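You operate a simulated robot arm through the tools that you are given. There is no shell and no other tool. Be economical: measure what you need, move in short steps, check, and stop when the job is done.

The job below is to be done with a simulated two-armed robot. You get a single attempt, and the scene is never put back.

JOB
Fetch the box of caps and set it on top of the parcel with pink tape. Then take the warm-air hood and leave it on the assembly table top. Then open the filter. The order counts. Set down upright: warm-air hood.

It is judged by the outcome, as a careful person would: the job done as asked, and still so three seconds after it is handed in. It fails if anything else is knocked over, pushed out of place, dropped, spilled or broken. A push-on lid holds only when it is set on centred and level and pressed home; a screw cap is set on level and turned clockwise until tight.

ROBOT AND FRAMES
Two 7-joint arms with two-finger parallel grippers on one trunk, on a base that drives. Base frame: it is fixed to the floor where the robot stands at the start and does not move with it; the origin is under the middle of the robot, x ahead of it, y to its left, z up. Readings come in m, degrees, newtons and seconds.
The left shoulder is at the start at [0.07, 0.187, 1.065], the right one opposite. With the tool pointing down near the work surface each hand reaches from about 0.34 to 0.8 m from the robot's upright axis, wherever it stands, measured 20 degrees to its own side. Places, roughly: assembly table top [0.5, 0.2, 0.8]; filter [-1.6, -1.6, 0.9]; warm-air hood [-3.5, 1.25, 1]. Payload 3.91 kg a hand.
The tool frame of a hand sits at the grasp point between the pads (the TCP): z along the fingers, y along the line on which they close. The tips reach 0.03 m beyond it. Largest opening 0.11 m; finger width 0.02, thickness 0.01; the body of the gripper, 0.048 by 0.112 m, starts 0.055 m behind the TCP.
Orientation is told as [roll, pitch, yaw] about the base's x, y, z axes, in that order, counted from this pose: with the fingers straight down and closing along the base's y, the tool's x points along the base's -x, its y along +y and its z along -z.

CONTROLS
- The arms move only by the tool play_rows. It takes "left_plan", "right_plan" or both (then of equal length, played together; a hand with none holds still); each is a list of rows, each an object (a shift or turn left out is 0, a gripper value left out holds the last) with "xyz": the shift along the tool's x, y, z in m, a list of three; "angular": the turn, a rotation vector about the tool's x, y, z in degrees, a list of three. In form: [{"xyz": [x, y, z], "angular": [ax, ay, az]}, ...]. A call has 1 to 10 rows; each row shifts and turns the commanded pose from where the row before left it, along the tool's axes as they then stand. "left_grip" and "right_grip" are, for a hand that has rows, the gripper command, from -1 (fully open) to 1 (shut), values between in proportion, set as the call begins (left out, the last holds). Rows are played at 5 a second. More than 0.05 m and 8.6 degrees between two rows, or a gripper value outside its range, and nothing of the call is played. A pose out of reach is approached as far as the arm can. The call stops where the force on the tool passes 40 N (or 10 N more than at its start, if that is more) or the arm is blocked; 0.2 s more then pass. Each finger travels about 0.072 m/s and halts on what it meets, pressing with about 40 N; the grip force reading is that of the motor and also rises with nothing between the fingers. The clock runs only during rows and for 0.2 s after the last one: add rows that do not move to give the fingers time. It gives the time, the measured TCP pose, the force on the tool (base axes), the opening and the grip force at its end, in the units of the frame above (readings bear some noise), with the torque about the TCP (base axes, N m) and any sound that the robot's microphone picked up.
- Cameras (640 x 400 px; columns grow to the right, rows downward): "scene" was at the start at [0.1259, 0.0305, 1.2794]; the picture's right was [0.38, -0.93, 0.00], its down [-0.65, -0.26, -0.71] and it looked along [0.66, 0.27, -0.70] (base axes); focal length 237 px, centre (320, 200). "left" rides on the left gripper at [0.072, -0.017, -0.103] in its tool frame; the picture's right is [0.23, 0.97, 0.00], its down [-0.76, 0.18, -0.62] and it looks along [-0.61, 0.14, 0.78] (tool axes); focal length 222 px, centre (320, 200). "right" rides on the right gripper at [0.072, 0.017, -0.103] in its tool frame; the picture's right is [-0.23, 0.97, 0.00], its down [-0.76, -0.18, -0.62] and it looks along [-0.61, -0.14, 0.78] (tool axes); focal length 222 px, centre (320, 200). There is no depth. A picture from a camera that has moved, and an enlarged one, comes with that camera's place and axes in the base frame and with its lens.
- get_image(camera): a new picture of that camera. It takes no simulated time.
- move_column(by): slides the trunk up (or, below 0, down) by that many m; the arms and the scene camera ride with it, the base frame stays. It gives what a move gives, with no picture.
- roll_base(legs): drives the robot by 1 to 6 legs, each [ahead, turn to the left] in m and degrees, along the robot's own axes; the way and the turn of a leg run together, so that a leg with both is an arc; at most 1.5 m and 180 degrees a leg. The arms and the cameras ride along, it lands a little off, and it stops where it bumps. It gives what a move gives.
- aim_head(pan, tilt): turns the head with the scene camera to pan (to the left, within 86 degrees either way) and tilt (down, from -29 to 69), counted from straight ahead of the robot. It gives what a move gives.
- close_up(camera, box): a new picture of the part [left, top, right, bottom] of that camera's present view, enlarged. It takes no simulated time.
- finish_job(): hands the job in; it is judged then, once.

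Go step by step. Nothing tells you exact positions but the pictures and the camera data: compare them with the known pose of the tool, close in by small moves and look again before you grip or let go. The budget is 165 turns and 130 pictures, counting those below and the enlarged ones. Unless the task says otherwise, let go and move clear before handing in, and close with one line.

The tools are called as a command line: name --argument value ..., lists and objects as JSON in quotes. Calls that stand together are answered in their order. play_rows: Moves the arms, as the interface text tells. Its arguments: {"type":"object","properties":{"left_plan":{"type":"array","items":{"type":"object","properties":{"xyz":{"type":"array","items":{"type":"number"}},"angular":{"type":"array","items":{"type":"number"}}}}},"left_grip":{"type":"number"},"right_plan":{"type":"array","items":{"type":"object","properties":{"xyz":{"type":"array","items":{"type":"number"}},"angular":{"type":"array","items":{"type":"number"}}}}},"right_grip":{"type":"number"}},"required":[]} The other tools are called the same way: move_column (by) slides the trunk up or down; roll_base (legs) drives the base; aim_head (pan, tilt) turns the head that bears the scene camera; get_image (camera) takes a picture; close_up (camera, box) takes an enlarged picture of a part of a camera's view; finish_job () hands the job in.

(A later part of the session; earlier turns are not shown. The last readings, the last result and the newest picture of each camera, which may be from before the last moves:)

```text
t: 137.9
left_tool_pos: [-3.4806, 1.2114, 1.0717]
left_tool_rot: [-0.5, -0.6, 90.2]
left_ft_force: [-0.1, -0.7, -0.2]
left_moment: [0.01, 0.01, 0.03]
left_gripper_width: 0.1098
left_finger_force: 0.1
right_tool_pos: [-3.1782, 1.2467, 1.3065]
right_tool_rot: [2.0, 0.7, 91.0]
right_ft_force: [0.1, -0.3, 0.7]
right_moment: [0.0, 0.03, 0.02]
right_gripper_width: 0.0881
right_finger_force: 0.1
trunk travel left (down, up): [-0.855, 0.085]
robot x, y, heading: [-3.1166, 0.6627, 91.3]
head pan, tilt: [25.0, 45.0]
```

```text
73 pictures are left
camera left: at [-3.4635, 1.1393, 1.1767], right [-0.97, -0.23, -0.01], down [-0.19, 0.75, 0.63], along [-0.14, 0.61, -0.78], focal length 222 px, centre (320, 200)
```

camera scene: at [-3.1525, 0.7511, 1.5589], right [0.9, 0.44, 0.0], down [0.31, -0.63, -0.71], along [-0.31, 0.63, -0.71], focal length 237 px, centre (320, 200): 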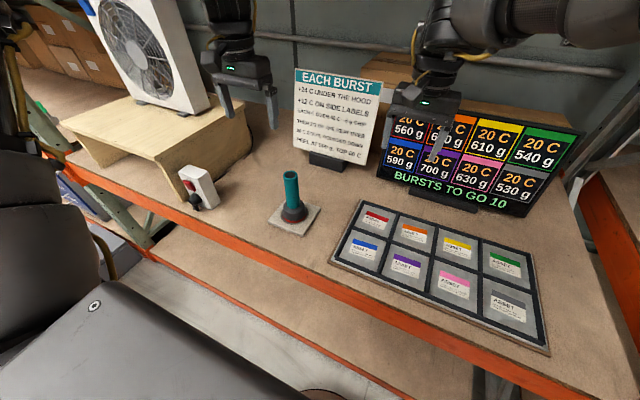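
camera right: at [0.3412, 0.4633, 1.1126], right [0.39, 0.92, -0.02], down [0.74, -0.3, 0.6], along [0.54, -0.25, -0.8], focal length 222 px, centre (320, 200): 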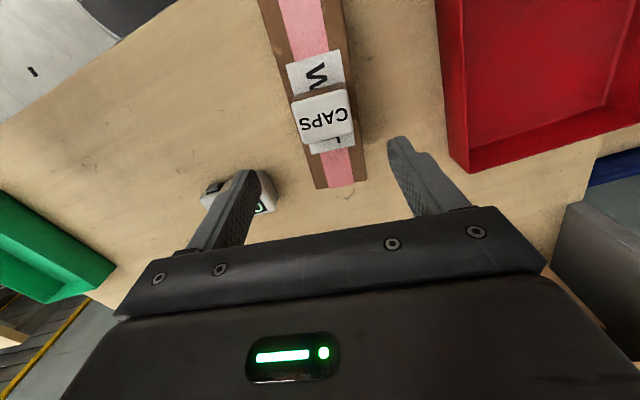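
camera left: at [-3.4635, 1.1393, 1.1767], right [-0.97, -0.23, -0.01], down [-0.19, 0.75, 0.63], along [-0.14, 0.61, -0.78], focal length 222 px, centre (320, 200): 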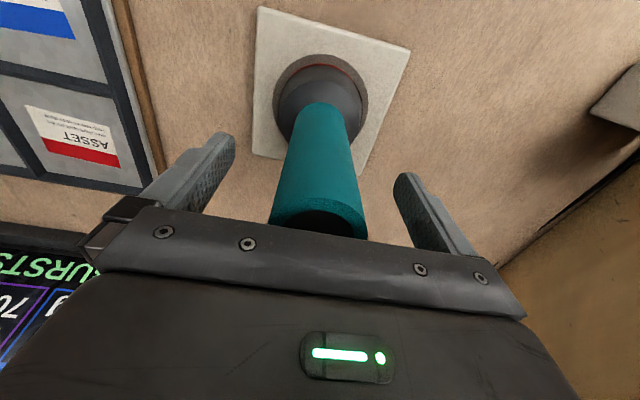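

Aligned well. Grip and check.

play_rows --left_plan '[{}, {}, {}, {}, {}, {}]' --left_grip 1

play_rows --left_plan '[{"xyz": [0, 0, -0.02]}, {"xyz": [0, 0, -0.03]}, {"xyz": [0.01, 0, -0.03]}, {"xyz": [0.02, 0, -0.03]}, {}]'

get_image --camera "left"

get_image --camera "scene"

```text
t: 139.3
left_tool_pos: [-3.4803, 1.2145, 1.0703]
left_tool_rot: [-0.4, -0.3, 90.2]
left_ft_force: [-0.2, -3.0, 4.6]
left_moment: [-0.36, 0.38, 0.12]
left_gripper_width: 0.0434
left_finger_force: 39.9
right_tool_pos: [-3.1769, 1.2487, 1.3048]
right_tool_rot: [1.9, 0.8, 91.2]
right_ft_force: [0.6, -0.3, 0.0]
right_moment: [-0.04, -0.03, -0.01]
right_gripper_width: 0.0882
right_finger_force: 0.0
trunk travel left (down, up): [-0.855, 0.085]
robot x, y, heading: [-3.1173, 0.6598, 91.3]
head pan, tilt: [25.0, 45.0]
```

```text
t: 140.5
left_tool_pos: [-3.4811, 1.1841, 1.18]
left_tool_rot: [-0.4, -0.3, 90.2]
left_ft_force: [0.1, -0.7, -5.7]
left_moment: [0.02, 0.01, 0.0]
left_gripper_width: 0.0438
left_finger_force: 40.1
right_tool_pos: [-3.1785, 1.251, 1.3034]
right_tool_rot: [1.8, 0.9, 91.1]
right_ft_force: [0.9, 0.1, 0.1]
right_moment: [0.01, 0.0, 0.03]
right_gripper_width: 0.088
right_finger_force: 0.1
trunk travel left (down, up): [-0.855, 0.085]
robot x, y, heading: [-3.1193, 0.6591, 91.3]
head pan, tilt: [25.0, 45.0]
```

```text
72 pictures are left
camera left: at [-3.4644, 1.1116, 1.2855], right [-0.97, -0.23, -0.01], down [-0.19, 0.76, 0.63], along [-0.14, 0.61, -0.78], focal length 222 px, centre (320, 200)
```

left: 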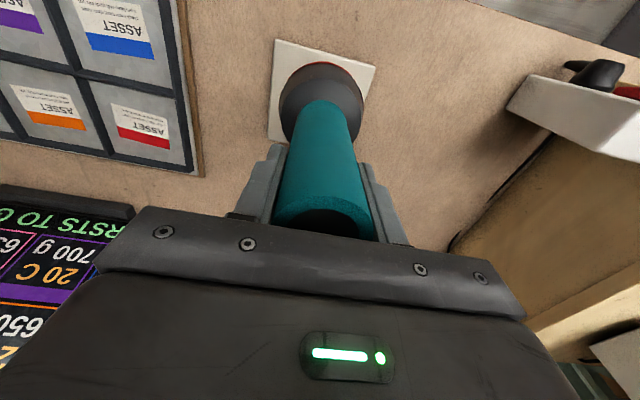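

```text
71 pictures are left
camera scene: at [-3.1554, 0.7859, 1.5588], right [0.9, 0.44, 0.0], down [0.31, -0.63, -0.71], along [-0.31, 0.63, -0.71], focal length 237 px, centre (320, 200)
```

scene: 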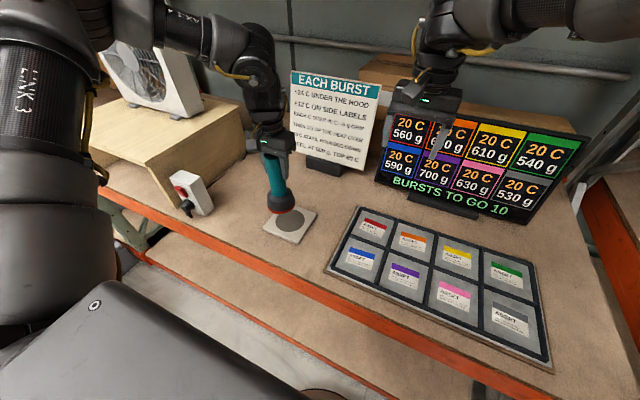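

Hood is held and lifted clear. Retrace the known free path backwards: away from the shelf, then south.

roll_base --legs '[[-0.6, 0], [0, 9], [-1.0, 0], [0, -12]]'

aim_head --pan 30 --tilt 35

get_image --camera "scene"

```text
t: 150.2
left_tool_pos: [-3.258, -0.391, 1.1791]
left_tool_rot: [-0.4, -0.4, 88.2]
left_ft_force: [-1.2, -0.1, -6.6]
left_moment: [0.0, -0.03, 0.01]
left_gripper_width: 0.0436
left_finger_force: 40.2
right_tool_pos: [-2.9526, -0.334, 1.302]
right_tool_rot: [1.7, 0.9, 89.1]
right_ft_force: [0.3, -0.4, 0.0]
right_moment: [0.0, -0.03, -0.02]
right_gripper_width: 0.088
right_finger_force: 0.0
trunk travel left (down, up): [-0.855, 0.085]
robot x, y, heading: [-2.9085, -0.9228, 89.2]
head pan, tilt: [25.0, 45.0]
```

```text
t: 150.9
left_tool_pos: [-3.2557, -0.3903, 1.1804]
left_tool_rot: [-0.4, -0.2, 88.3]
left_ft_force: [-0.3, -0.7, -6.1]
left_moment: [0.01, 0.0, -0.04]
left_gripper_width: 0.0437
left_finger_force: 40.6
right_tool_pos: [-2.9514, -0.3341, 1.3035]
right_tool_rot: [1.9, 1.1, 89.1]
right_ft_force: [0.2, -0.2, -0.4]
right_moment: [0.0, 0.02, 0.01]
right_gripper_width: 0.088
right_finger_force: 0.1
trunk travel left (down, up): [-0.855, 0.085]
robot x, y, heading: [-2.9134, -0.9245, 89.0]
head pan, tilt: [30.0, 35.0]
```

```text
70 pictures are left
camera scene: at [-2.9536, -0.7966, 1.5735], right [0.87, 0.49, 0.0], down [0.28, -0.5, -0.82], along [-0.4, 0.71, -0.57], focal length 237 px, centre (320, 200)
```

scene: 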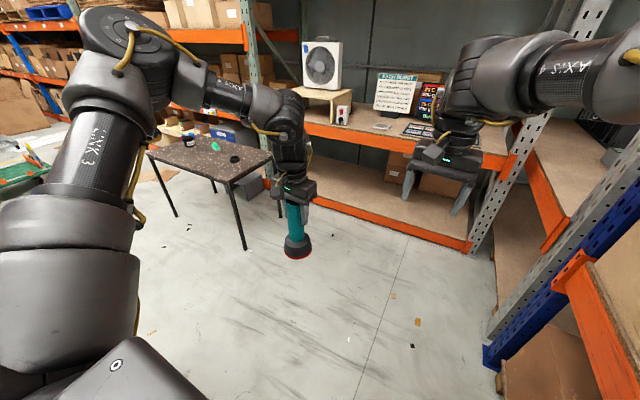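

roll_base --legs '[[-1.5, 0], [-1.13, 0], [0, 92]]'

```text
t: 167.5
left_tool_pos: [-3.4734, -3.9007, 1.1804]
left_tool_rot: [-0.3, -0.3, -178.3]
left_ft_force: [0.4, -0.2, -5.6]
left_moment: [-0.01, 0.04, -0.05]
left_gripper_width: 0.0435
left_finger_force: 40.1
right_tool_pos: [-3.5483, -3.5981, 1.3027]
right_tool_rot: [1.9, 0.9, -177.6]
right_ft_force: [-0.4, 0.1, -0.1]
right_moment: [-0.03, 0.0, 0.0]
right_gripper_width: 0.0879
right_finger_force: 0.1
trunk travel left (down, up): [-0.855, 0.085]
robot x, y, heading: [-2.9615, -3.5232, -177.2]
head pan, tilt: [30.0, 35.0]
```

roll_base --legs '[[0, -3.5], [-1.32, 0], [0, 28], [-0.9, 0], [0, 50]]'

```text
t: 182.5
left_tool_pos: [-0.634, -3.7133, 1.1796]
left_tool_rot: [-0.3, -0.3, -103.7]
left_ft_force: [-0.3, 0.9, -5.5]
left_moment: [-0.04, -0.02, 0.0]
left_gripper_width: 0.0437
left_finger_force: 40.1
right_tool_pos: [-0.9437, -3.7072, 1.3036]
right_tool_rot: [1.9, 0.9, -103.0]
right_ft_force: [-0.1, 0.0, 0.3]
right_moment: [0.0, 0.02, -0.02]
right_gripper_width: 0.0883
right_finger_force: 0.0
trunk travel left (down, up): [-0.855, 0.085]
robot x, y, heading: [-0.8629, -3.1163, -102.5]
head pan, tilt: [30.0, 35.0]
```

roll_base --legs '[[-1.45, 0], [0, 7], [-1.2, 0], [0, 95.5]]'

aim_head --pan 10 --tilt 35

get_image --camera "scene"

```text
t: 200.1
left_tool_pos: [0.0637, -0.1227, 1.1802]
left_tool_rot: [-0.4, -0.2, -0.4]
left_ft_force: [0.6, 0.6, -6.0]
left_moment: [-0.03, 0.0, 0.01]
left_gripper_width: 0.0435
left_finger_force: 40.3
right_tool_pos: [0.1264, -0.4264, 1.3038]
right_tool_rot: [1.9, 1.0, 0.4]
right_ft_force: [-0.3, 0.3, 0.2]
right_moment: [-0.01, 0.03, 0.02]
right_gripper_width: 0.0881
right_finger_force: 0.0
trunk travel left (down, up): [-0.855, 0.085]
robot x, y, heading: [-0.4645, -0.4828, 0.8]
head pan, tilt: [30.0, 35.0]
```

```text
t: 200.9
left_tool_pos: [0.0608, -0.1224, 1.1794]
left_tool_rot: [-0.5, -0.3, -0.4]
left_ft_force: [0.0, -0.5, -5.6]
left_moment: [0.0, 0.02, 0.01]
left_gripper_width: 0.0435
left_finger_force: 39.6
right_tool_pos: [0.1269, -0.4265, 1.304]
right_tool_rot: [1.8, 1.0, 0.4]
right_ft_force: [-0.2, 0.1, -0.3]
right_moment: [0.02, -0.02, -0.05]
right_gripper_width: 0.0881
right_finger_force: 0.1
trunk travel left (down, up): [-0.855, 0.085]
robot x, y, heading: [-0.463, -0.4836, 0.4]
head pan, tilt: [10.0, 35.0]
```

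```text
69 pictures are left
camera scene: at [-0.3256, -0.4626, 1.5736], right [0.19, -0.98, 0.0], down [-0.56, -0.11, -0.82], along [0.8, 0.15, -0.57], focal length 237 px, centre (320, 200)
```

scene: 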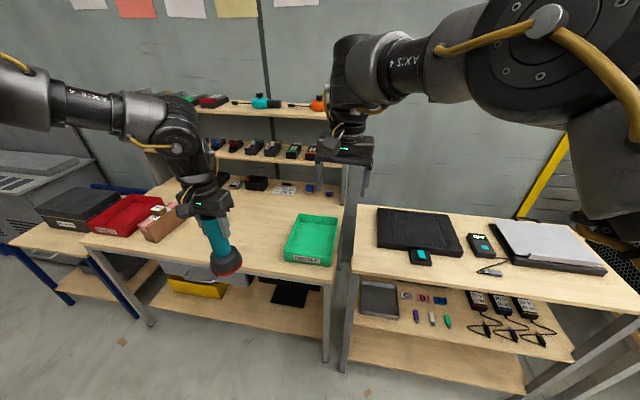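

roll_base --legs '[[0, 21.8], [0.4, 0], [0, -22.2]]'

aim_head --pan 25 --tilt 50

get_image --camera "scene"

get_image --camera "left"

```text
t: 205.7
left_tool_pos: [0.4313, 0.0303, 1.1783]
left_tool_rot: [-0.4, -0.5, -0.4]
left_ft_force: [0.5, 0.2, -6.1]
left_moment: [0.01, 0.03, -0.01]
left_gripper_width: 0.0435
left_finger_force: 39.9
right_tool_pos: [0.4944, -0.2736, 1.305]
right_tool_rot: [1.8, 0.9, 0.2]
right_ft_force: [-0.2, -0.2, -0.8]
right_moment: [-0.05, 0.04, 0.01]
right_gripper_width: 0.0879
right_finger_force: 0.1
trunk travel left (down, up): [-0.855, 0.085]
robot x, y, heading: [-0.0959, -0.3245, 0.6]
head pan, tilt: [10.0, 35.0]
```

```text
t: 206.5
left_tool_pos: [0.4333, 0.0298, 1.1798]
left_tool_rot: [-0.4, -0.3, -0.5]
left_ft_force: [-0.5, 0.6, -5.3]
left_moment: [-0.02, 0.0, -0.01]
left_gripper_width: 0.0435
left_finger_force: 40.0
right_tool_pos: [0.495, -0.2759, 1.3029]
right_tool_rot: [1.9, 0.9, 0.2]
right_ft_force: [0.3, -0.2, 0.4]
right_moment: [0.02, 0.0, -0.02]
right_gripper_width: 0.088
right_finger_force: 0.0
trunk travel left (down, up): [-0.855, 0.085]
robot x, y, heading: [-0.0906, -0.3289, 0.4]
head pan, tilt: [25.0, 50.0]
```

```text
68 pictures are left
camera scene: at [0.0264, -0.294, 1.552], right [0.43, -0.9, 0.0], down [-0.69, -0.33, -0.64], along [0.58, 0.28, -0.77], focal length 237 px, centre (320, 200)
```

scene: 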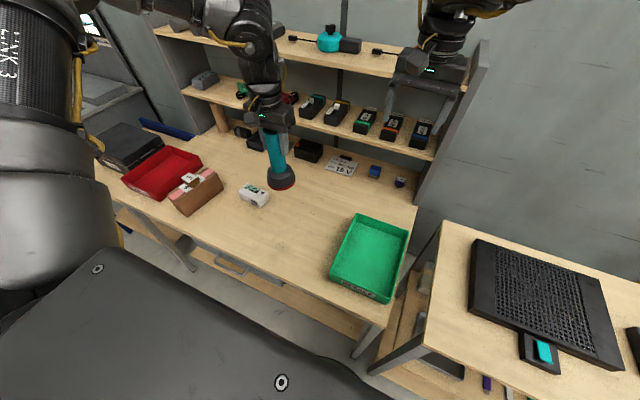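

```text
67 pictures are left
camera left: at [0.3601, 0.0145, 1.2851], right [-0.22, 0.98, -0.01], down [0.76, 0.18, 0.63], along [0.61, 0.13, -0.78], focal length 222 px, centre (320, 200)
```

left: 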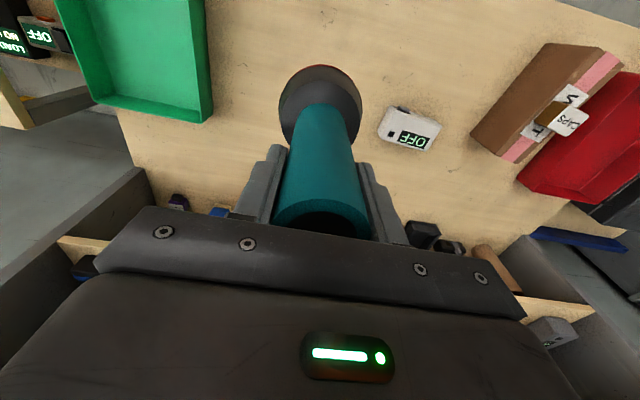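

Position is over free table at (0.43, 0.03). Lower the trunk most of the way.

move_column --by -0.225

close_up --camera "scene" --box '[190, 90, 400, 260]'

```text
t: 208.8
left_tool_pos: [0.4319, 0.0296, 0.9549]
left_tool_rot: [-0.4, -0.2, -0.4]
left_ft_force: [-0.6, -0.2, -6.3]
left_moment: [0.02, -0.05, -0.01]
left_gripper_width: 0.0436
left_finger_force: 39.9
right_tool_pos: [0.4958, -0.2764, 1.0792]
right_tool_rot: [1.8, 0.8, 0.3]
right_ft_force: [0.1, 0.4, -1.1]
right_moment: [0.02, -0.01, 0.0]
right_gripper_width: 0.0883
right_finger_force: 0.1
trunk travel left (down, up): [-0.63, 0.31]
robot x, y, heading: [-0.096, -0.3299, 0.5]
head pan, tilt: [25.0, 50.0]
```

```text
2.35 times, centred on (295, 175) of scene
camera zoom: at [0.026, -0.2937, 1.327], right [0.43, -0.9, 0.0], down [-0.69, -0.33, -0.64], along [0.58, 0.28, -0.77], focal length 557 px, centre (379, 259)
```

zoom: 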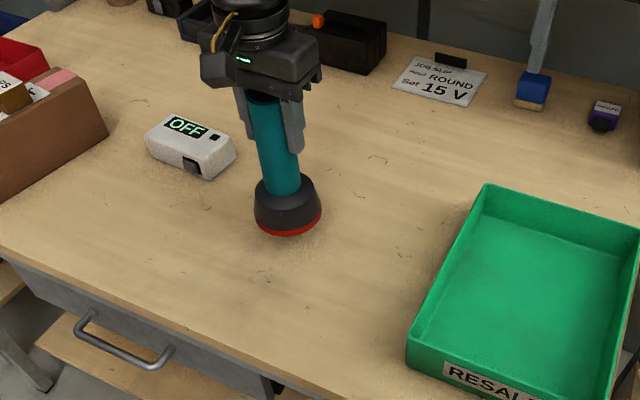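

play_rows --left_plan '[{"xyz": [0, 0, 0.006]}, {"xyz": [0, 0, 0.006]}, {}]'

play_rows --left_plan '[{"xyz": [0, 0, 0.004]}, {"xyz": [0, 0, 0.003]}, {}]'

play_rows --left_plan '[{"xyz": [0, 0, 0.003]}, {}]'

```text
t: 209.7
left_tool_pos: [0.4314, 0.0277, 0.9428]
left_tool_rot: [-0.3, -0.3, -0.5]
left_ft_force: [-0.2, -0.2, -5.5]
left_moment: [-0.02, 0.01, -0.03]
left_gripper_width: 0.0436
left_finger_force: 40.0
right_tool_pos: [0.495, -0.2756, 1.0775]
right_tool_rot: [1.8, 1.0, 0.3]
right_ft_force: [-0.4, -0.5, -0.1]
right_moment: [-0.03, 0.05, 0.0]
right_gripper_width: 0.0877
right_finger_force: 0.2
trunk travel left (down, up): [-0.63, 0.31]
robot x, y, heading: [-0.0969, -0.3273, 0.4]
head pan, tilt: [25.0, 50.0]
```

```text
t: 210.4
left_tool_pos: [0.4323, 0.0274, 0.9357]
left_tool_rot: [-0.5, -0.2, -0.6]
left_ft_force: [-0.5, 0.2, -4.8]
left_moment: [0.04, 0.02, 0.02]
left_gripper_width: 0.0435
left_finger_force: 40.1
right_tool_pos: [0.4958, -0.2754, 1.0784]
right_tool_rot: [1.8, 1.0, 0.2]
right_ft_force: [0.3, -0.7, -0.5]
right_moment: [-0.02, 0.0, 0.0]
right_gripper_width: 0.0878
right_finger_force: 0.2
trunk travel left (down, up): [-0.63, 0.31]
robot x, y, heading: [-0.0917, -0.324, 0.5]
head pan, tilt: [25.0, 50.0]
```

```text
t: 211.1
left_tool_pos: [0.4326, 0.0283, 0.9325]
left_tool_rot: [-0.4, -0.3, -0.5]
left_ft_force: [0.9, 0.7, -4.3]
left_moment: [0.01, -0.01, 0.06]
left_gripper_width: 0.0436
left_finger_force: 39.8
right_tool_pos: [0.4952, -0.2755, 1.0775]
right_tool_rot: [1.8, 1.1, 0.3]
right_ft_force: [-0.1, 0.0, 0.2]
right_moment: [-0.02, -0.03, 0.01]
right_gripper_width: 0.088
right_finger_force: 0.0
trunk travel left (down, up): [-0.63, 0.31]
robot x, y, heading: [-0.0943, -0.3246, 0.7]
head pan, tilt: [25.0, 50.0]
```

play_rows --left_plan '[{"xyz": [0, 0, 0.003]}, {}]'

play_rows --left_plan '[{"xyz": [0, 0, 0.003]}, {}]'

close_up --camera "scene" --box '[220, 100, 360, 200]'

```text
t: 211.7
left_tool_pos: [0.4327, 0.0285, 0.9298]
left_tool_rot: [-0.3, -0.3, -0.5]
left_ft_force: [0.2, -0.3, -5.4]
left_moment: [0.01, -0.04, -0.03]
left_gripper_width: 0.0437
left_finger_force: 40.2
right_tool_pos: [0.4957, -0.2759, 1.0783]
right_tool_rot: [1.8, 0.9, 0.3]
right_ft_force: [-0.6, -0.7, 1.2]
right_moment: [-0.05, -0.02, -0.02]
right_gripper_width: 0.0881
right_finger_force: 0.1
trunk travel left (down, up): [-0.63, 0.31]
robot x, y, heading: [-0.0926, -0.3321, 0.7]
head pan, tilt: [25.0, 50.0]
```

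```text
t: 212.2
left_tool_pos: [0.4329, 0.0281, 0.927]
left_tool_rot: [-0.5, -0.3, -0.5]
left_ft_force: [0.1, 0.4, -5.7]
left_moment: [-0.01, -0.03, 0.01]
left_gripper_width: 0.0436
left_finger_force: 39.9
right_tool_pos: [0.4953, -0.275, 1.0776]
right_tool_rot: [1.8, 1.1, 0.4]
right_ft_force: [-0.3, -0.2, -0.4]
right_moment: [0.0, 0.0, 0.0]
right_gripper_width: 0.0879
right_finger_force: 0.0
trunk travel left (down, up): [-0.63, 0.31]
robot x, y, heading: [-0.091, -0.3321, 0.4]
head pan, tilt: [25.0, 50.0]
```

```text
4.00 times, centred on (290, 150) of scene
camera zoom: at [0.026, -0.2937, 1.3269], right [0.43, -0.9, 0.0], down [-0.69, -0.33, -0.64], along [0.58, 0.28, -0.77], focal length 947 px, centre (440, 400)
```

zoom: 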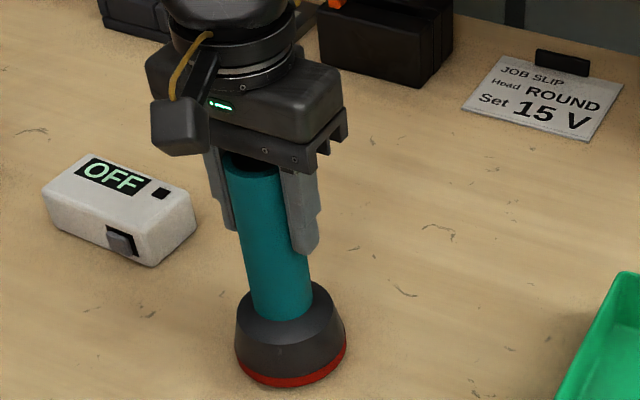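

play_rows --left_plan '[{"xyz": [0, 0, 0.003]}, {}]'

play_rows --left_plan '[{"xyz": [0, 0, 0.003]}, {}]'

play_rows --left_plan '[{"xyz": [0, 0, 0.003]}, {}]'

```text
t: 212.8
left_tool_pos: [0.433, 0.028, 0.9241]
left_tool_rot: [-0.3, -0.3, -0.5]
left_ft_force: [-0.8, 0.5, -5.5]
left_moment: [-0.01, -0.02, 0.0]
left_gripper_width: 0.0436
left_finger_force: 39.6
right_tool_pos: [0.4958, -0.2747, 1.0773]
right_tool_rot: [1.8, 1.0, 0.3]
right_ft_force: [0.3, 0.0, 0.7]
right_moment: [0.03, 0.01, -0.01]
right_gripper_width: 0.0881
right_finger_force: 0.0
trunk travel left (down, up): [-0.63, 0.31]
robot x, y, heading: [-0.0957, -0.3251, 0.7]
head pan, tilt: [25.0, 50.0]
```

```text
t: 213.4
left_tool_pos: [0.4318, 0.0278, 0.9208]
left_tool_rot: [-0.4, -0.2, -0.5]
left_ft_force: [-1.1, -0.1, -5.8]
left_moment: [0.01, 0.01, 0.0]
left_gripper_width: 0.0434
left_finger_force: 39.8
right_tool_pos: [0.4956, -0.274, 1.0793]
right_tool_rot: [1.8, 1.0, 0.3]
right_ft_force: [0.6, 0.1, -0.1]
right_moment: [-0.01, 0.01, 0.05]
right_gripper_width: 0.0878
right_finger_force: 0.1
trunk travel left (down, up): [-0.63, 0.31]
robot x, y, heading: [-0.0927, -0.3283, 0.7]
head pan, tilt: [25.0, 50.0]
```

```text
t: 214.1
left_tool_pos: [0.4328, 0.0286, 0.9178]
left_tool_rot: [-0.4, -0.3, -0.5]
left_ft_force: [0.4, -0.8, -5.4]
left_moment: [0.04, -0.02, 0.0]
left_gripper_width: 0.0434
left_finger_force: 39.5
right_tool_pos: [0.4958, -0.2756, 1.0783]
right_tool_rot: [1.8, 1.0, 0.3]
right_ft_force: [-0.6, 0.7, -0.1]
right_moment: [0.01, 0.0, 0.01]
right_gripper_width: 0.0881
right_finger_force: 0.0
trunk travel left (down, up): [-0.63, 0.31]
robot x, y, heading: [-0.092, -0.3299, 0.7]
head pan, tilt: [25.0, 50.0]
```

play_rows --left_plan '[{"xyz": [0, 0, 0.002]}, {"xyz": [0, 0, 0.002]}, {}]'

```text
t: 214.8
left_tool_pos: [0.4322, 0.0286, 0.9175]
left_tool_rot: [-0.3, -0.8, -0.5]
left_ft_force: [1.2, 5.8, 33.0]
left_moment: [1.78, 0.91, -0.16]
left_gripper_width: 0.0437
left_finger_force: 39.5
right_tool_pos: [0.4919, -0.2763, 1.0808]
right_tool_rot: [1.9, 0.7, 0.3]
right_ft_force: [-0.1, 1.2, -0.8]
right_moment: [-0.02, 0.01, 0.01]
right_gripper_width: 0.088
right_finger_force: 0.0
trunk travel left (down, up): [-0.63, 0.31]
robot x, y, heading: [-0.0956, -0.3278, 0.7]
head pan, tilt: [25.0, 50.0]
```

Contact reached. Ease up, release, rise slowly.

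play_rows --left_plan '[{"xyz": [0, 0, -0.0035]}, {}]'

play_rows --left_plan '[{}, {}, {}, {}, {"xyz": [0, 0, -0.03]}, {"xyz": [0, 0, -0.04]}, {"xyz": [0, 0, -0.04]}, {"xyz": [0, 0, -0.04]}, {"xyz": [0, 0, -0.04]}, {}]' --left_grip -1

get_image --camera "scene"

```text
t: 215.4
left_tool_pos: [0.4322, 0.0278, 0.9182]
left_tool_rot: [-0.4, -0.5, -0.6]
left_ft_force: [2.8, 3.0, 16.9]
left_moment: [1.29, -0.52, -0.19]
left_gripper_width: 0.0436
left_finger_force: 40.2
right_tool_pos: [0.495, -0.2769, 1.0783]
right_tool_rot: [1.8, 1.0, 0.3]
right_ft_force: [-0.7, 0.1, 0.9]
right_moment: [0.04, -0.02, 0.0]
right_gripper_width: 0.0879
right_finger_force: 0.0
trunk travel left (down, up): [-0.63, 0.31]
robot x, y, heading: [-0.0933, -0.3296, 0.7]
head pan, tilt: [25.0, 50.0]
```

```text
t: 217.7
left_tool_pos: [0.4335, 0.0296, 1.1059]
left_tool_rot: [-0.4, -0.4, -0.5]
left_ft_force: [-0.4, 0.1, 0.1]
left_moment: [0.03, 0.01, 0.01]
left_gripper_width: 0.1101
left_finger_force: 0.0
right_tool_pos: [0.4943, -0.2757, 1.0782]
right_tool_rot: [1.8, 0.9, 0.3]
right_ft_force: [-1.3, 0.4, -0.8]
right_moment: [-0.02, -0.02, 0.01]
right_gripper_width: 0.0881
right_finger_force: 0.0
trunk travel left (down, up): [-0.63, 0.31]
robot x, y, heading: [-0.0937, -0.3256, 0.6]
head pan, tilt: [25.0, 50.0]
```

```text
64 pictures are left
camera scene: at [0.0256, -0.2937, 1.327], right [0.43, -0.9, 0.0], down [-0.69, -0.33, -0.64], along [0.58, 0.28, -0.77], focal length 237 px, centre (320, 200)
```

scene: 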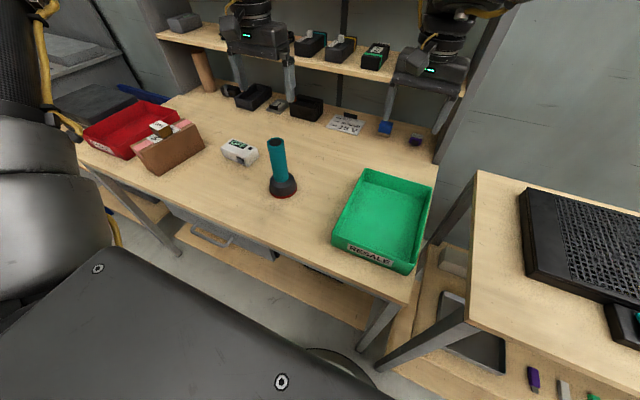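

Hood stands upright on the table. Now go to the filter: back off, drive south, and face west at the bay.

roll_base --legs '[[-0.4, 0], [0, -97], [1.27, 0], [0, -83.6]]'

aim_head --pan 0 --tilt 25

get_image --camera "scene"

```text
t: 233.8
left_tool_pos: [-1.1843, -1.9351, 1.1064]
left_tool_rot: [-0.3, -0.5, 178.2]
left_ft_force: [-1.2, 0.2, -0.1]
left_moment: [-0.01, -0.01, -0.01]
left_gripper_width: 0.1101
left_finger_force: 0.0
right_tool_pos: [-1.2379, -1.6296, 1.077]
right_tool_rot: [1.8, 1.0, 179.0]
right_ft_force: [0.0, -0.1, -0.7]
right_moment: [0.01, 0.0, 0.03]
right_gripper_width: 0.0882
right_finger_force: 0.1
trunk travel left (down, up): [-0.63, 0.31]
robot x, y, heading: [-0.649, -1.5961, 179.0]
head pan, tilt: [25.0, 50.0]
```

```text
t: 234.7
left_tool_pos: [-1.1847, -1.9356, 1.1053]
left_tool_rot: [-0.4, -0.4, 178.1]
left_ft_force: [-0.8, 1.5, -0.6]
left_moment: [-0.01, -0.01, -0.01]
left_gripper_width: 0.1103
left_finger_force: 0.0
right_tool_pos: [-1.2384, -1.6303, 1.0783]
right_tool_rot: [1.8, 0.9, 178.9]
right_ft_force: [0.5, -0.5, -0.2]
right_moment: [0.03, -0.02, -0.02]
right_gripper_width: 0.0879
right_finger_force: 0.0
trunk travel left (down, up): [-0.63, 0.31]
robot x, y, heading: [-0.6477, -1.5883, 179.1]
head pan, tilt: [0.0, 25.0]
```

```text
63 pictures are left
camera scene: at [-0.7908, -1.5892, 1.3644], right [0.01, 1.0, 0.0], down [0.42, -0.01, -0.91], along [-0.91, 0.01, -0.42], focal length 237 px, centre (320, 200)
```

scene: 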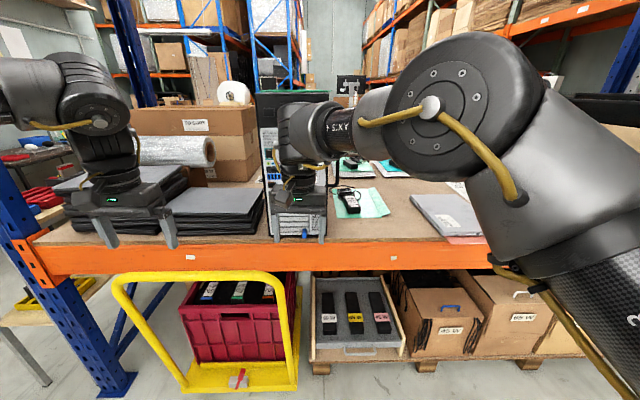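

play_rows --right_plan '[{"angular": [-1.8, 1.0, 0]}, {"xyz": [0, -0.04, 0]}, {"xyz": [0, -0.04, 0]}, {"xyz": [0, -0.04, 0]}, {"xyz": [0, -0.04, 0]}, {"xyz": [0, -0.04, 0]}, {"xyz": [0, -0.04, 0]}, {}]'

close_up --camera "scene" --box '[220, 60, 420, 260]'

```text
t: 236.5
left_tool_pos: [-1.1854, -1.9363, 1.1045]
left_tool_rot: [-0.5, -0.2, 178.2]
left_ft_force: [-0.2, -0.2, -0.1]
left_moment: [0.01, 0.01, 0.02]
left_gripper_width: 0.11
left_finger_force: 0.0
right_tool_pos: [-1.1604, -1.4648, 1.05]
right_tool_rot: [3.6, 2.0, 178.8]
right_ft_force: [0.1, -1.0, 0.7]
right_moment: [-0.01, -0.02, 0.03]
right_gripper_width: 0.0879
right_finger_force: 0.1
right hand out of reach, approached as far as the arm can: row 3, 4, 5, 6, 7
trunk travel left (down, up): [-0.63, 0.31]
robot x, y, heading: [-0.6492, -1.5909, 179.3]
head pan, tilt: [0.0, 25.0]
```

```text
2.00 times, centred on (320, 160) of scene
camera zoom: at [-0.7914, -1.5894, 1.3644], right [0.01, 1.0, 0.0], down [0.42, -0.01, -0.91], along [-0.91, 0.01, -0.42], focal length 473 px, centre (320, 280)
```

zoom: 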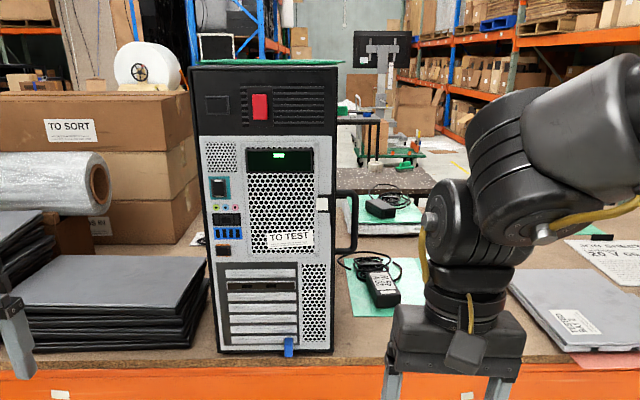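

play_rows --right_plan '[{"angular": [3.6, -2.0, 0]}, {}]'

close_up --camera "scene" --box '[250, 75, 360, 165]'

close_up --camera "scene" --box '[250, 155, 360, 245]'

```text
t: 237.1
left_tool_pos: [-1.1856, -1.9345, 1.1061]
left_tool_rot: [-0.4, -0.3, 178.1]
left_ft_force: [-0.5, 0.0, 0.1]
left_moment: [-0.02, 0.01, -0.02]
left_gripper_width: 0.1099
left_finger_force: 0.1
right_tool_pos: [-1.1592, -1.4639, 1.0523]
right_tool_rot: [0.0, -0.1, 178.8]
right_ft_force: [-0.4, -0.5, -0.2]
right_moment: [-0.01, -0.02, 0.02]
right_gripper_width: 0.0879
right_finger_force: 0.1
trunk travel left (down, up): [-0.63, 0.31]
robot x, y, heading: [-0.6512, -1.5904, 179.2]
head pan, tilt: [0.0, 25.0]
```

```text
4.44 times, centred on (305, 120) of scene
camera zoom: at [-0.7913, -1.5885, 1.3644], right [0.01, 1.0, 0.0], down [0.42, -0.01, -0.91], along [-0.91, 0.01, -0.42], focal length 1052 px, centre (387, 556)
```

zoom: 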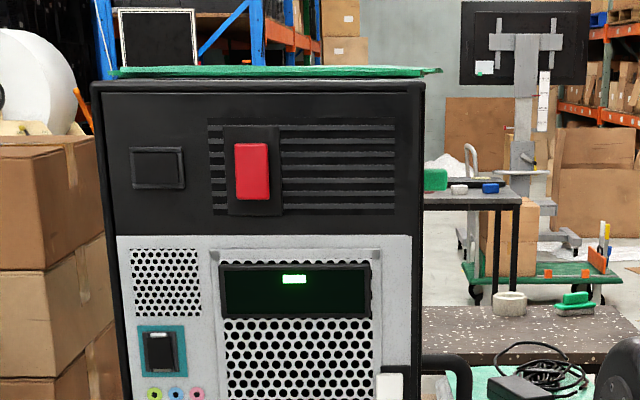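

```text
4.44 times, centred on (305, 200) of scene
camera zoom: at [-0.7913, -1.5885, 1.3644], right [0.01, 1.0, 0.0], down [0.42, -0.01, -0.91], along [-0.91, 0.01, -0.42], focal length 1052 px, centre (387, 200)
```

zoom: 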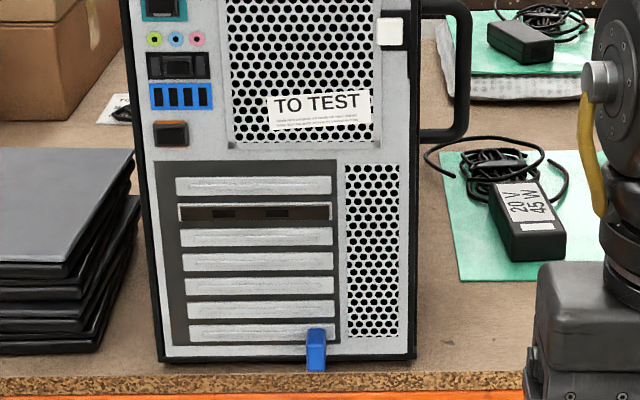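

close_up --camera "scene" --box '[270, 120, 355, 195]'

close_up --camera "scene" --box '[325, 145, 355, 170]'

```text
5.33 times, centred on (312, 158) of scene
camera zoom: at [-0.7913, -1.5885, 1.3644], right [0.01, 1.0, 0.0], down [0.42, -0.01, -0.91], along [-0.91, 0.01, -0.42], focal length 1262 px, centre (360, 427)
```

zoom: 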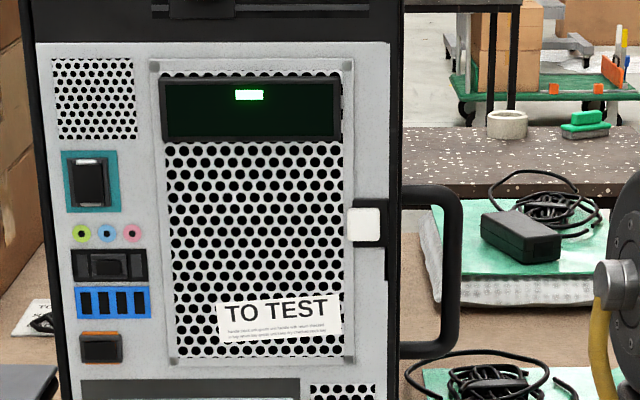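

```text
16.00 times, centred on (340, 158) of scene
camera zoom: at [-0.7913, -1.5885, 1.3644], right [0.01, 1.0, 0.0], down [0.42, -0.01, -0.91], along [-0.91, 0.01, -0.42], focal length 3787 px, centre (0, 880)
```

zoom: 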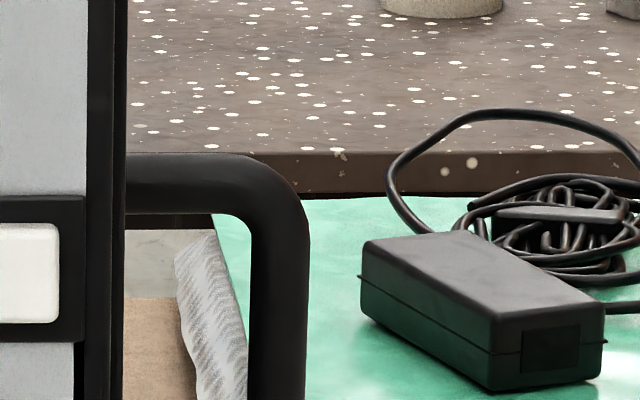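

close_up --camera "scene" --box '[290, 128, 340, 150]'

close_up --camera "scene" --box '[270, 85, 345, 132]'

```text
12.80 times, centred on (315, 139) of scene
camera zoom: at [-0.7913, -1.5885, 1.3644], right [0.01, 1.0, 0.0], down [0.42, -0.01, -0.91], along [-0.91, 0.01, -0.42], focal length 3030 px, centre (384, 981)
```

zoom: 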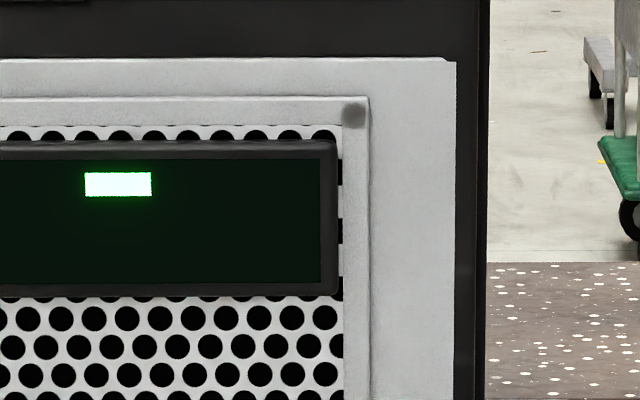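

```text
8.51 times, centred on (308, 108) of scene
camera zoom: at [-0.7913, -1.5885, 1.3644], right [0.01, 1.0, 0.0], down [0.42, -0.01, -0.91], along [-0.91, 0.01, -0.42], focal length 2014 px, centre (426, 979)
```

zoom: 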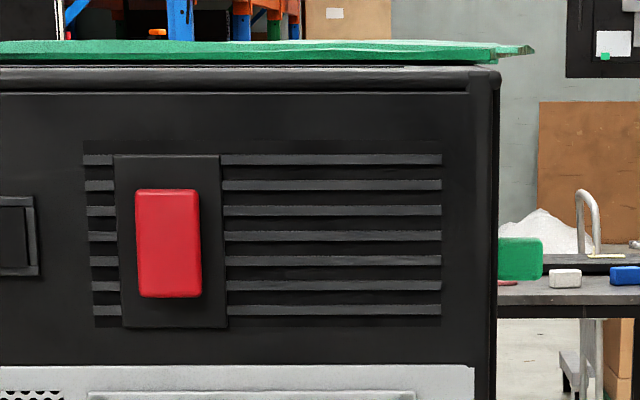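

I need a closer look at the tower's front, especially the label text and latches.

roll_base --legs '[[0.15, 0]]'

move_column --by -0.1

close_up --camera "scene" --box '[285, 165, 345, 205]'

get_image --camera "scene"

```text
t: 238.5
left_tool_pos: [-1.3314, -1.9345, 1.1069]
left_tool_rot: [-0.5, -0.3, 178.3]
left_ft_force: [0.2, -0.1, -0.1]
left_moment: [0.02, -0.01, 0.0]
left_gripper_width: 0.1098
left_finger_force: 0.0
right_tool_pos: [-1.3068, -1.4643, 1.0527]
right_tool_rot: [-0.1, -0.2, 179.0]
right_ft_force: [-1.1, -0.4, 0.0]
right_moment: [0.03, 0.0, 0.0]
right_gripper_width: 0.088
right_finger_force: 0.1
trunk travel left (down, up): [-0.63, 0.31]
robot x, y, heading: [-0.7969, -1.5865, 179.4]
head pan, tilt: [0.0, 25.0]
```

```text
t: 239.8
left_tool_pos: [-1.3325, -1.9344, 1.0063]
left_tool_rot: [-0.4, -0.4, 178.5]
left_ft_force: [-0.2, 0.5, -0.1]
left_moment: [0.01, -0.01, -0.01]
left_gripper_width: 0.11
left_finger_force: 0.1
right_tool_pos: [-1.3078, -1.4632, 0.9515]
right_tool_rot: [0.0, -0.1, 179.0]
right_ft_force: [1.1, -0.6, 0.4]
right_moment: [0.04, 0.03, 0.01]
right_gripper_width: 0.088
right_finger_force: 0.0
trunk travel left (down, up): [-0.53, 0.41]
robot x, y, heading: [-0.7938, -1.588, 179.4]
head pan, tilt: [0.0, 25.0]
```

```text
10.00 times, centred on (315, 185) of scene
camera zoom: at [-0.9387, -1.5873, 1.2646], right [0.01, 1.0, 0.0], down [0.42, 0.0, -0.91], along [-0.91, 0.01, -0.42], focal length 2367 px, centre (370, 350)
```

zoom: 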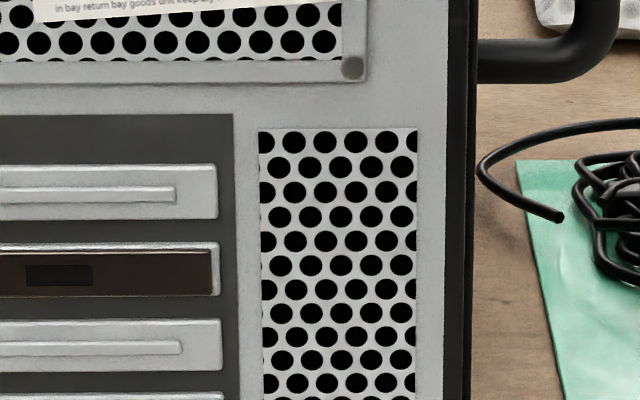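

```text
54 pictures are left
camera scene: at [-0.9387, -1.5873, 1.2646], right [0.01, 1.0, 0.0], down [0.42, 0.0, -0.91], along [-0.91, 0.01, -0.42], focal length 237 px, centre (320, 200)
```

scene: 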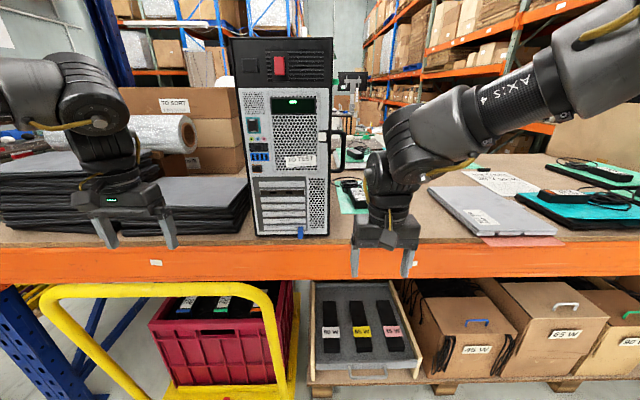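

get_image --camera "right"

get_image --camera "left"

close_up --camera "scene" --box '[225, 30, 365, 125]'

```text
53 pictures are left
camera right: at [-1.2356, -1.4824, 1.0543], right [-0.24, -0.97, 0.0], down [-0.76, 0.19, 0.62], along [-0.61, 0.15, -0.78], focal length 222 px, centre (320, 200)
```

right: 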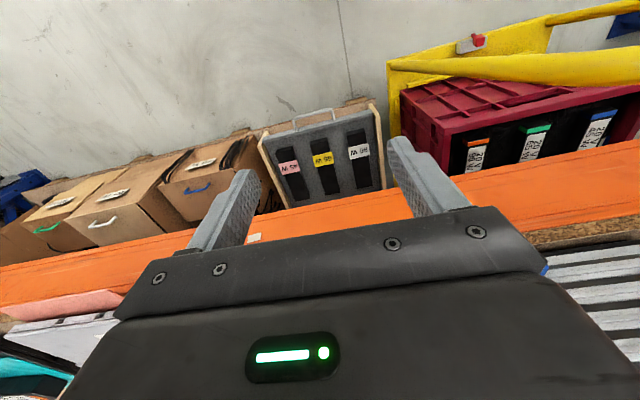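

```text
52 pictures are left
camera left: at [-1.2568, -1.9198, 1.1117], right [0.2, -0.98, -0.01], down [-0.76, -0.16, 0.63], along [-0.62, -0.12, -0.78], focal length 222 px, centre (320, 200)
```

left: 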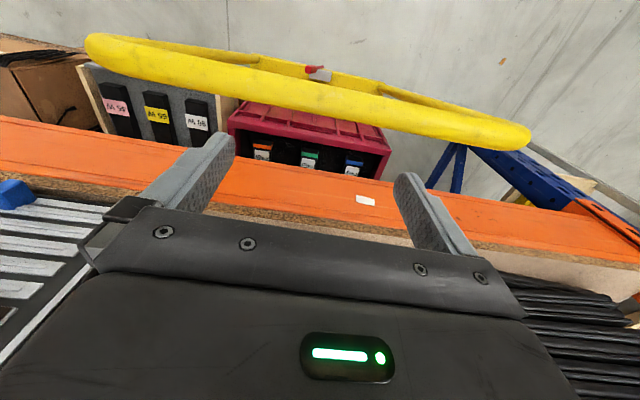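

```text
4.21 times, centred on (295, 78) of scene
camera zoom: at [-0.9387, -1.5873, 1.2646], right [0.01, 1.0, 0.0], down [0.42, 0.0, -0.91], along [-0.91, 0.01, -0.42], focal length 997 px, centre (425, 716)
```

zoom: 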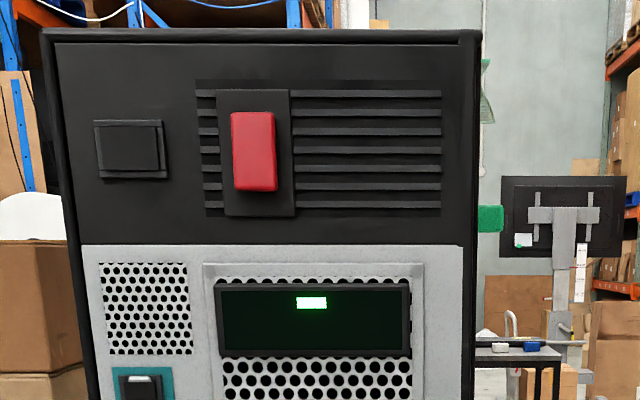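

The blue tab near the bottom (z≈0.9, y≈-1.63) fits the given filter position best. Look at it closely.

close_up --camera "scene" --box '[245, 180, 345, 245]'

close_up --camera "scene" --box '[285, 215, 320, 243]'

```text
6.15 times, centred on (295, 212) of scene
camera zoom: at [-0.9387, -1.5873, 1.2646], right [0.01, 1.0, 0.0], down [0.42, 0.0, -0.91], along [-0.91, 0.01, -0.42], focal length 1456 px, centre (474, 123)
```

zoom: 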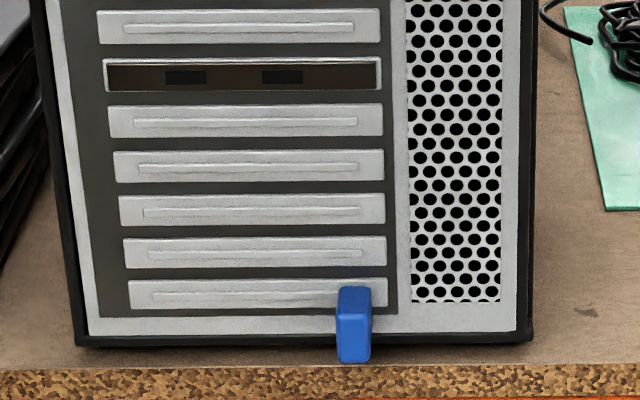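

```text
14.29 times, centred on (302, 229) of scene
camera zoom: at [-0.9387, -1.5873, 1.2646], right [0.01, 1.0, 0.0], down [0.42, 0.0, -0.91], along [-0.91, 0.01, -0.42], focal length 3381 px, centre (570, -214)
```

zoom: 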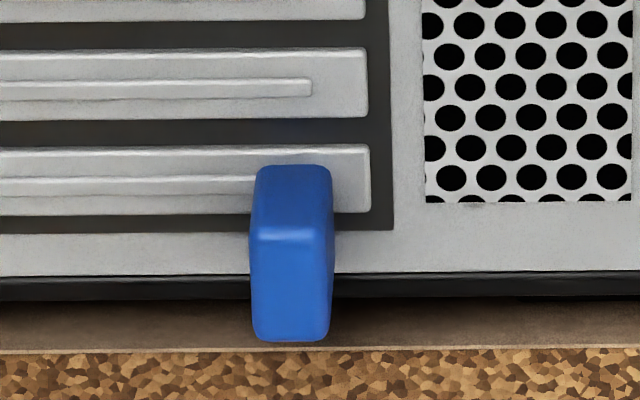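

The blue tab is a pull tab at about (-1.475, -1.633, 0.92), likely of a filter tray. I'll tilt the right hand 48° forward and bring it in front of the tab.

play_rows --right_plan '[{"angular": [0, -8, 0]}, {"xyz": [0, 0.034, 0], "angular": [0, -8, 0]}, {"xyz": [0, 0.034, 0], "angular": [0, -8, 0]}, {"xyz": [0, 0.034, 0], "angular": [0, -8, 0]}, {"xyz": [0, 0.034, 0], "angular": [0, -8, 0]}, {"xyz": [0, 0.034, 0], "angular": [0, -8, 0]}, {}]' --right_grip 0.05

get_image --camera "right"

get_image --camera "scene"

```text
t: 241.4
left_tool_pos: [-1.3311, -1.9335, 1.0069]
left_tool_rot: [-0.3, -0.3, 178.3]
left_ft_force: [-0.4, 0.1, 0.4]
left_moment: [0.0, -0.02, 0.02]
left_gripper_width: 0.1098
left_finger_force: 0.1
right_tool_pos: [-1.3149, -1.63, 0.9546]
right_tool_rot: [0.9, -48.3, 177.9]
right_ft_force: [0.0, -0.6, -0.3]
right_moment: [-0.01, 0.0, 0.01]
right_gripper_width: 0.0522
right_finger_force: 0.1
trunk travel left (down, up): [-0.53, 0.41]
robot x, y, heading: [-0.7968, -1.5873, 179.5]
head pan, tilt: [0.0, 25.0]
```

```text
48 pictures are left
camera right: at [-1.19, -1.65, 0.9691], right [-0.18, -0.97, 0.18], down [-0.04, 0.19, 0.98], along [-0.98, 0.16, -0.07], focal length 222 px, centre (320, 200)
```

right: 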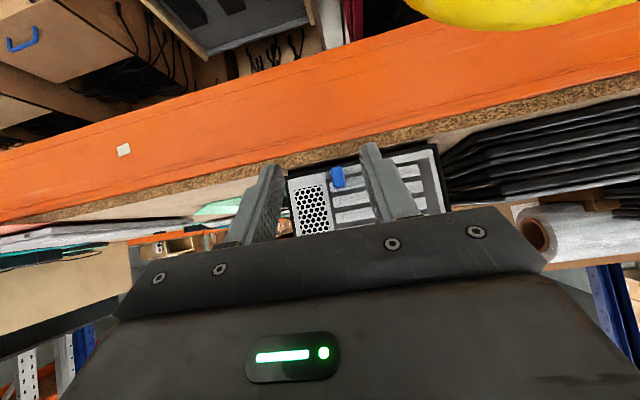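

```text
47 pictures are left
camera scene: at [-0.9394, -1.5861, 1.2645], right [0.01, 1.0, 0.0], down [0.42, -0.01, -0.91], along [-0.91, 0.01, -0.42], focal length 237 px, centre (320, 200)
```

scene: 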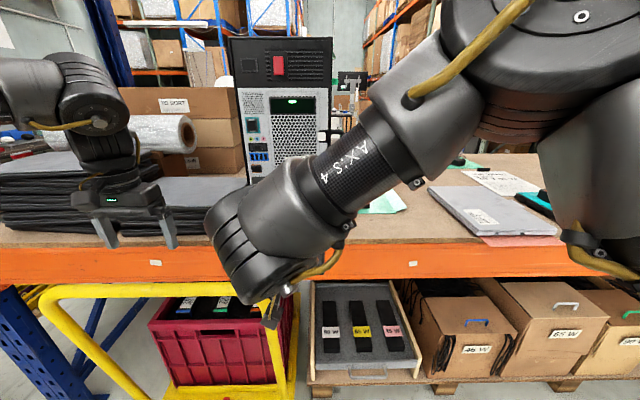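

close_up --camera "right" --box '[270, 130, 430, 240]'

```text
3.64 times, centred on (350, 185) of right
camera zoom: at [-1.19, -1.65, 0.9691], right [-0.18, -0.97, 0.18], down [-0.04, 0.19, 0.98], along [-0.98, 0.16, -0.07], focal length 808 px, centre (211, 254)
```

zoom: 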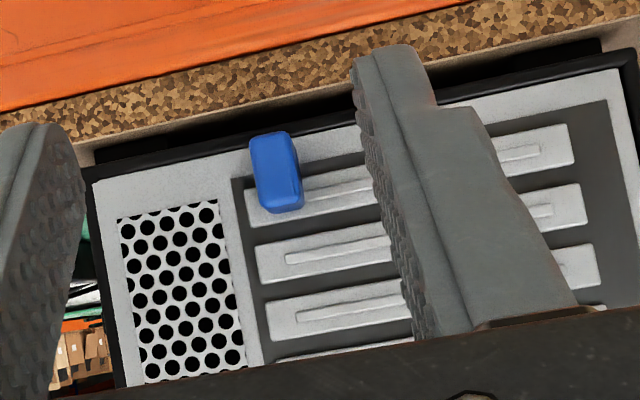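

Tab confirmed around z 0.915–0.935, in front of the shelf edge (top z≈0.894). Approach along the tilted line most of the way.

play_rows --right_plan '[{"xyz": [-0.0207, 0.001, 0.0322]}, {"xyz": [-0.0207, 0.001, 0.0322]}, {"xyz": [-0.0207, 0, 0.0322]}, {}]'

close_up --camera "right" --box '[220, 90, 460, 240]'

```text
t: 242.4
left_tool_pos: [-1.3302, -1.9353, 1.0059]
left_tool_rot: [-0.4, -0.4, 178.3]
left_ft_force: [0.6, 0.1, 0.0]
left_moment: [-0.03, 0.02, 0.01]
left_gripper_width: 0.1101
left_finger_force: 0.1
right_tool_pos: [-1.4219, -1.6329, 0.9342]
right_tool_rot: [0.0, -48.1, 179.0]
right_ft_force: [-0.4, -0.5, 0.8]
right_moment: [0.01, -0.05, 0.0]
right_gripper_width: 0.0523
right_finger_force: 0.1
trunk travel left (down, up): [-0.53, 0.41]
robot x, y, heading: [-0.7972, -1.5882, 179.0]
head pan, tilt: [0.0, 25.0]
```

```text
2.67 times, centred on (340, 165) of right
camera zoom: at [-1.2978, -1.6518, 0.9485], right [-0.17, -0.97, 0.17], down [-0.04, 0.18, 0.98], along [-0.98, 0.16, -0.07], focal length 592 px, centre (267, 293)
```

zoom: 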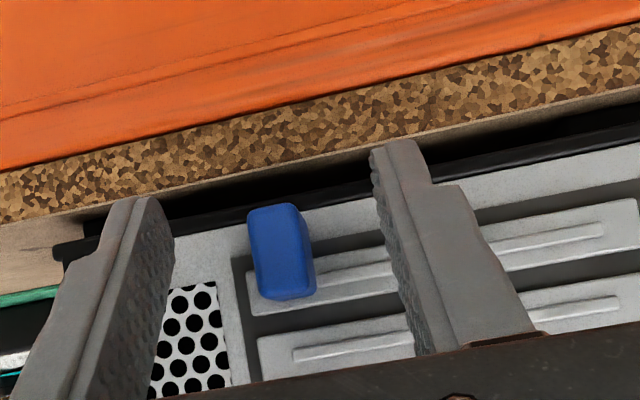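

play_rows --right_plan '[{"xyz": [-0.0125, 0, 0.0183]}, {"xyz": [-0.0125, 0, 0.0183]}, {}]'

close_up --camera "right" --box '[220, 90, 460, 240]'

```text
t: 242.9
left_tool_pos: [-1.3311, -1.9354, 1.0057]
left_tool_rot: [-0.3, -0.4, 178.3]
left_ft_force: [-1.1, -0.4, -0.2]
left_moment: [0.0, 0.0, 0.02]
left_gripper_width: 0.1101
left_finger_force: 0.1
right_tool_pos: [-1.4443, -1.6373, 0.9319]
right_tool_rot: [0.0, -47.7, 179.4]
right_ft_force: [17.4, 4.0, 12.1]
right_moment: [-0.28, 0.13, 0.48]
right_gripper_width: 0.0522
right_finger_force: 0.0
trunk travel left (down, up): [-0.53, 0.41]
robot x, y, heading: [-0.7924, -1.5902, 179.1]
head pan, tilt: [0.0, 25.0]
stopped in row 2 (right hand): the force on the tool passed its limit (the readings are from after the stop); the commanded pose is now the measured one
```

```text
2.67 times, centred on (340, 165) of right
camera zoom: at [-1.3201, -1.6547, 0.9461], right [-0.16, -0.97, 0.17], down [-0.05, 0.18, 0.98], along [-0.99, 0.15, -0.08], focal length 592 px, centre (267, 293)
```

zoom: 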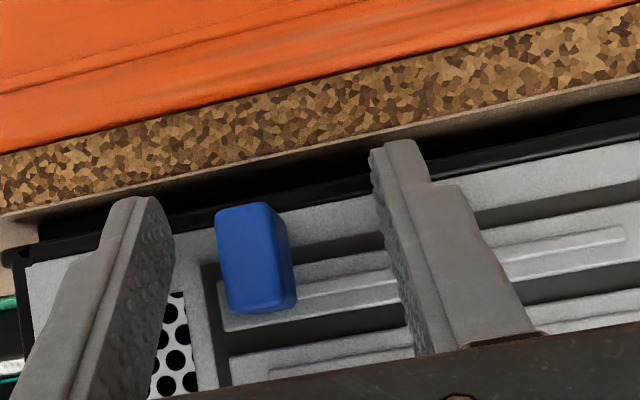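

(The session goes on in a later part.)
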